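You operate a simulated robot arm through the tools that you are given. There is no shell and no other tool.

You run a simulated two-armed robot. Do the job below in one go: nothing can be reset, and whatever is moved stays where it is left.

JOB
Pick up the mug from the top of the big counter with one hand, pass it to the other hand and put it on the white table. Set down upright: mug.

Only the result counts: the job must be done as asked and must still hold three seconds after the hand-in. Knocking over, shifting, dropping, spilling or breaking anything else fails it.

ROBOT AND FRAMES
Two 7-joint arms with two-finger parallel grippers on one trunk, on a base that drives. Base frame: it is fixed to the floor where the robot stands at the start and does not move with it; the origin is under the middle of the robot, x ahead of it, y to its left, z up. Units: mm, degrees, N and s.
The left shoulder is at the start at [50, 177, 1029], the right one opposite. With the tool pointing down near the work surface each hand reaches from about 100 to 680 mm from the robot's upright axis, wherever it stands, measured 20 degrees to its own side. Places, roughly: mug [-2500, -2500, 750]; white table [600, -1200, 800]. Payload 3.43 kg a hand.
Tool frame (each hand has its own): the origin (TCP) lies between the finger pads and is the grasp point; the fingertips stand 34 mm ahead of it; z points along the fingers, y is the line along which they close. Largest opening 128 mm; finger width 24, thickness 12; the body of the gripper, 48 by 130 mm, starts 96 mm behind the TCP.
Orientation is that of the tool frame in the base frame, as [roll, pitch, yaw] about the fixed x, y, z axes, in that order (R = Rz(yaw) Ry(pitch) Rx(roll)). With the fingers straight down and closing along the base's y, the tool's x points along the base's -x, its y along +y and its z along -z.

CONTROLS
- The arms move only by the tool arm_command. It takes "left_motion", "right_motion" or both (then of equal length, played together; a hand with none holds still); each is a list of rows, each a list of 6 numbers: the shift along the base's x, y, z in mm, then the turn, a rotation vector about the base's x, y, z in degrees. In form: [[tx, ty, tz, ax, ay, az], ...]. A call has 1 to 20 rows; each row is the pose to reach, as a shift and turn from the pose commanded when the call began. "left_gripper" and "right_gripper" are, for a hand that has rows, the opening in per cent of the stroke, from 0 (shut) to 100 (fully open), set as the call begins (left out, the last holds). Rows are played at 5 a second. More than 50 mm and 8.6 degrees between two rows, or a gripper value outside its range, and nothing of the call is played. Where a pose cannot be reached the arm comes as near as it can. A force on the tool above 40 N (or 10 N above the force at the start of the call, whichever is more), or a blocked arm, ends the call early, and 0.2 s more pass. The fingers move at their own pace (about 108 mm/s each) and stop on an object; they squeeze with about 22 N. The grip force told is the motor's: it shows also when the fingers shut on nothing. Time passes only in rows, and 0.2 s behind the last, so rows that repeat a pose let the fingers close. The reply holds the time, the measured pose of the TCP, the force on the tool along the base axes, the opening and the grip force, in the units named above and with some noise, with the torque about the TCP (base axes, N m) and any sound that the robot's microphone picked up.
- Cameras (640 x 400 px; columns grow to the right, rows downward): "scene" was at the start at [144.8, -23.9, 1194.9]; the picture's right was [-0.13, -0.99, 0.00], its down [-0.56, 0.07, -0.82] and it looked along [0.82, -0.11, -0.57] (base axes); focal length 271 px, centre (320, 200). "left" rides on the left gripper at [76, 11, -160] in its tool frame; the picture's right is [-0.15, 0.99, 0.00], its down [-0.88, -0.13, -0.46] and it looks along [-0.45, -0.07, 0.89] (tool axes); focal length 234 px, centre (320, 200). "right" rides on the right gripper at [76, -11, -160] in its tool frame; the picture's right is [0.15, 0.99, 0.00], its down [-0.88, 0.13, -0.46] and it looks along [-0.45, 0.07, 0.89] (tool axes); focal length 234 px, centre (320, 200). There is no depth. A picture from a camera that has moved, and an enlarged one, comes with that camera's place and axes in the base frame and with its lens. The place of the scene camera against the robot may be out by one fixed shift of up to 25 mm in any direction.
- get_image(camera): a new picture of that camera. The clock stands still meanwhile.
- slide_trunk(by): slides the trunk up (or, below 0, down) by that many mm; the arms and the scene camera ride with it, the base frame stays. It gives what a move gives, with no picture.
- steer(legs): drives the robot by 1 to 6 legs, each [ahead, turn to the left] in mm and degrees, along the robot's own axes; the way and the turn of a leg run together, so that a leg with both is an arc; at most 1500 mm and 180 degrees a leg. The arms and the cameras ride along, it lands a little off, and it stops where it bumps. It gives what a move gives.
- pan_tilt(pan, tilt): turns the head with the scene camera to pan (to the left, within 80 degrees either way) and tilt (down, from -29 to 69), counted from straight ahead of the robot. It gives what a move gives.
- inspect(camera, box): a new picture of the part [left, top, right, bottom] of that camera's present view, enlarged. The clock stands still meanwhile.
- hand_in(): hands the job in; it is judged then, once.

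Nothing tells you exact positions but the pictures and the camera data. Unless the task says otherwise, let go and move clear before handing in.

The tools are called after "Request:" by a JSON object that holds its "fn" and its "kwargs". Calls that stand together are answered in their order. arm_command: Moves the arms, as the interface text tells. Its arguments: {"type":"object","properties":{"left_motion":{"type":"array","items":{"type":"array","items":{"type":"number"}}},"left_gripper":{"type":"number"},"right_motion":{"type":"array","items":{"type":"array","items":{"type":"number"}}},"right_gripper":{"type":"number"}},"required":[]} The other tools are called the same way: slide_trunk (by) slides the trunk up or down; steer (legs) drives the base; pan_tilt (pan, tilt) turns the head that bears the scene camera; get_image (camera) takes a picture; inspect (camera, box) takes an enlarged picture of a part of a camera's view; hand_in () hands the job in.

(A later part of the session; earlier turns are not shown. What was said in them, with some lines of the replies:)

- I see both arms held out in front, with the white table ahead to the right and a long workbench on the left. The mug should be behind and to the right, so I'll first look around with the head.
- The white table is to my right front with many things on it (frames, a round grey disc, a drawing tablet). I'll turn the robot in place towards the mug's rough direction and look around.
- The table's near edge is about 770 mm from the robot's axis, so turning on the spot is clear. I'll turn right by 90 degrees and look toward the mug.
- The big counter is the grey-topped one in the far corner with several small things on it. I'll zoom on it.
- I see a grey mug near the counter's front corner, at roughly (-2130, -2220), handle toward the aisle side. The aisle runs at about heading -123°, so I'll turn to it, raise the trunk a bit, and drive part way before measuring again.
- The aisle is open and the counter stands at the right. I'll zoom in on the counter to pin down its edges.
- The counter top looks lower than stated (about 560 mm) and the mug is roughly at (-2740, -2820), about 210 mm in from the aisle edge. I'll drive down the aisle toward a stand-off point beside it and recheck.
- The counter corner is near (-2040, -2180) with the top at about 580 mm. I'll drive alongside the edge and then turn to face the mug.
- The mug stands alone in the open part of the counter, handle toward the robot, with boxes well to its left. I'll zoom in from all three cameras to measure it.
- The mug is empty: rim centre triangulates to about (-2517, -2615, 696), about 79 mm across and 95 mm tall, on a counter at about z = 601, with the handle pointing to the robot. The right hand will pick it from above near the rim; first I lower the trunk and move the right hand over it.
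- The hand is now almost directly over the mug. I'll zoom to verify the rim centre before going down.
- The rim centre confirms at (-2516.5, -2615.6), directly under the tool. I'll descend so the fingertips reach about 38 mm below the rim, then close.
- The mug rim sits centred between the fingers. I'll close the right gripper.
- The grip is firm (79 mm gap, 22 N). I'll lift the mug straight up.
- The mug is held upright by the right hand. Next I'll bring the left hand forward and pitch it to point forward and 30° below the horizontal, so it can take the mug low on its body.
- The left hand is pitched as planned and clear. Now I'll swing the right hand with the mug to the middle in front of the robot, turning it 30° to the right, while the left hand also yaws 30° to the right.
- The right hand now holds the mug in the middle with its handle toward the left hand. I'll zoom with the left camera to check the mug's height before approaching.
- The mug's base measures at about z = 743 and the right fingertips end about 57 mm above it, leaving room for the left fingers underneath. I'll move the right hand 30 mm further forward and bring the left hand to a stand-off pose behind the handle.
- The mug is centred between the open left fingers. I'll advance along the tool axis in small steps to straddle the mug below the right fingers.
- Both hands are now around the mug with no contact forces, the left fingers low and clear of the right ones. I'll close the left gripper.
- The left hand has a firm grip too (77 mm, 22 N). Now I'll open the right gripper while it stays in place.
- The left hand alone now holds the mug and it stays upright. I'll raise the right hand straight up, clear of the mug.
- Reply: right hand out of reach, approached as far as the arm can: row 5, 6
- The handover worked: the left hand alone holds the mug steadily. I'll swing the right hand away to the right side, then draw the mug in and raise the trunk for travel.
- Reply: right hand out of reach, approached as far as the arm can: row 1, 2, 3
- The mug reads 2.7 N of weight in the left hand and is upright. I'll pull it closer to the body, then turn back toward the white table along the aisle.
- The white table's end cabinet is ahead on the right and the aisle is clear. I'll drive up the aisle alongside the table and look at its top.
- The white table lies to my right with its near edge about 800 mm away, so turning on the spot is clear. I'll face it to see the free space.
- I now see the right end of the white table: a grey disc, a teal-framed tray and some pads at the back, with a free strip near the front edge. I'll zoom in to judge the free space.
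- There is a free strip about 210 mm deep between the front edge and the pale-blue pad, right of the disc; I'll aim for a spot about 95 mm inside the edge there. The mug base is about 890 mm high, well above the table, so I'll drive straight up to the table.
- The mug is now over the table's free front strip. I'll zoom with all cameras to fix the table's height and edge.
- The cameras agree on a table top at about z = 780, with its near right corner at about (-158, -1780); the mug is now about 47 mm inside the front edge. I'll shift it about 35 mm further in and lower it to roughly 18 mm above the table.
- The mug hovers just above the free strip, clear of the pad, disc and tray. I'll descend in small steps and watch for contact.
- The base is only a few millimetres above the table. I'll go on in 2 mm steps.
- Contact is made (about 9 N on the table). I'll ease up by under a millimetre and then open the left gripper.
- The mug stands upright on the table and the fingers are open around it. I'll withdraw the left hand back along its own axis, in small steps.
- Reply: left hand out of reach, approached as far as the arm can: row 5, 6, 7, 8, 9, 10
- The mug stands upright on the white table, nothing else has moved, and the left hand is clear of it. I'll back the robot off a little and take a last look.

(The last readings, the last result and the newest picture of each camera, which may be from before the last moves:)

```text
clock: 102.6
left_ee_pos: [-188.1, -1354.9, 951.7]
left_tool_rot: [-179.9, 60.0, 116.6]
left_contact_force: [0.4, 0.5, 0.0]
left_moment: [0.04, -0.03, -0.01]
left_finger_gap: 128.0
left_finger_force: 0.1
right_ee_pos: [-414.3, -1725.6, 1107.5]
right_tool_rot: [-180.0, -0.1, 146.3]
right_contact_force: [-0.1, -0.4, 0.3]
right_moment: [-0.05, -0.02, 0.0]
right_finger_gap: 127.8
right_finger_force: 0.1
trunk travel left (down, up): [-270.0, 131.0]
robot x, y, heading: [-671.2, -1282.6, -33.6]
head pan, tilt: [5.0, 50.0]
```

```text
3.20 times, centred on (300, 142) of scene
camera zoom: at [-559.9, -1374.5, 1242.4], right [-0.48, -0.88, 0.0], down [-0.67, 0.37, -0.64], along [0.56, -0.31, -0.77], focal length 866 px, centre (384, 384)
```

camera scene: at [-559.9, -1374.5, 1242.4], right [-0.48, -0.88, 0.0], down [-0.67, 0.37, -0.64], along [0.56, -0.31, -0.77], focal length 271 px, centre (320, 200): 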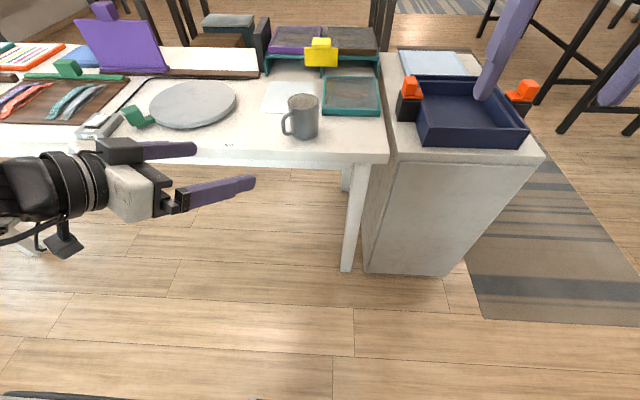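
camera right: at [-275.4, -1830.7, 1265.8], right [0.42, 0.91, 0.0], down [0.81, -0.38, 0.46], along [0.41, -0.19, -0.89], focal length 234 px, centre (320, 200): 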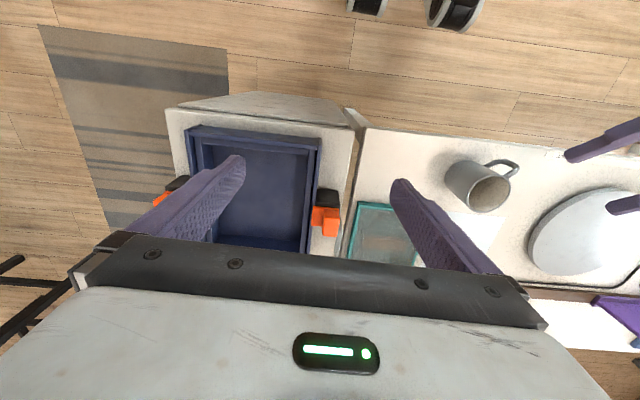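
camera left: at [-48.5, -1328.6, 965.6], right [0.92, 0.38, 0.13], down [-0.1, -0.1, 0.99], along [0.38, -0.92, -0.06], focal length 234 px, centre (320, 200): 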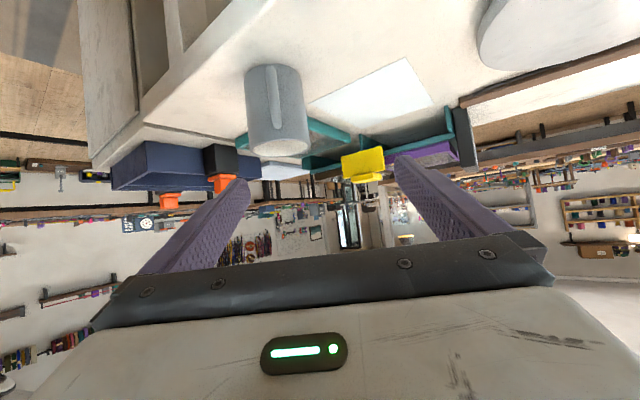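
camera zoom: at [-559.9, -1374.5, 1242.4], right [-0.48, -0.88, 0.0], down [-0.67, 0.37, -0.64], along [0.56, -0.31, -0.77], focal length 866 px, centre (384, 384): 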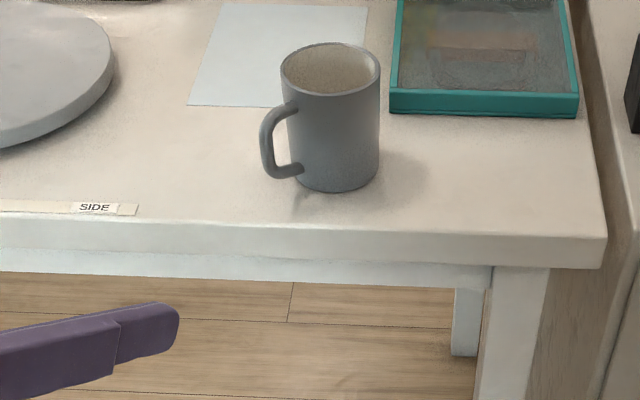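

The mug stands upright on the white table, clear of the edge, the pale-blue pad and the tray. Both hands are empty and well away, so I hand the job in.

Request:
{"fn": "hand_in", "kwargs": {}}

```text
The job is handed in.
```

The mug is standing upright on the white table, and I've handed the job in. The right hand lifted it from the big counter and passed it to the left hand in the air. The left hand then set it down near the front edge, between the grey disc and the teal tray.

In the last pictures the mug is clear of the edge and of everything around it. I saw nothing else on the table moved, and the robot reported no bumps. Both hands are open and the robot has backed off from the table.
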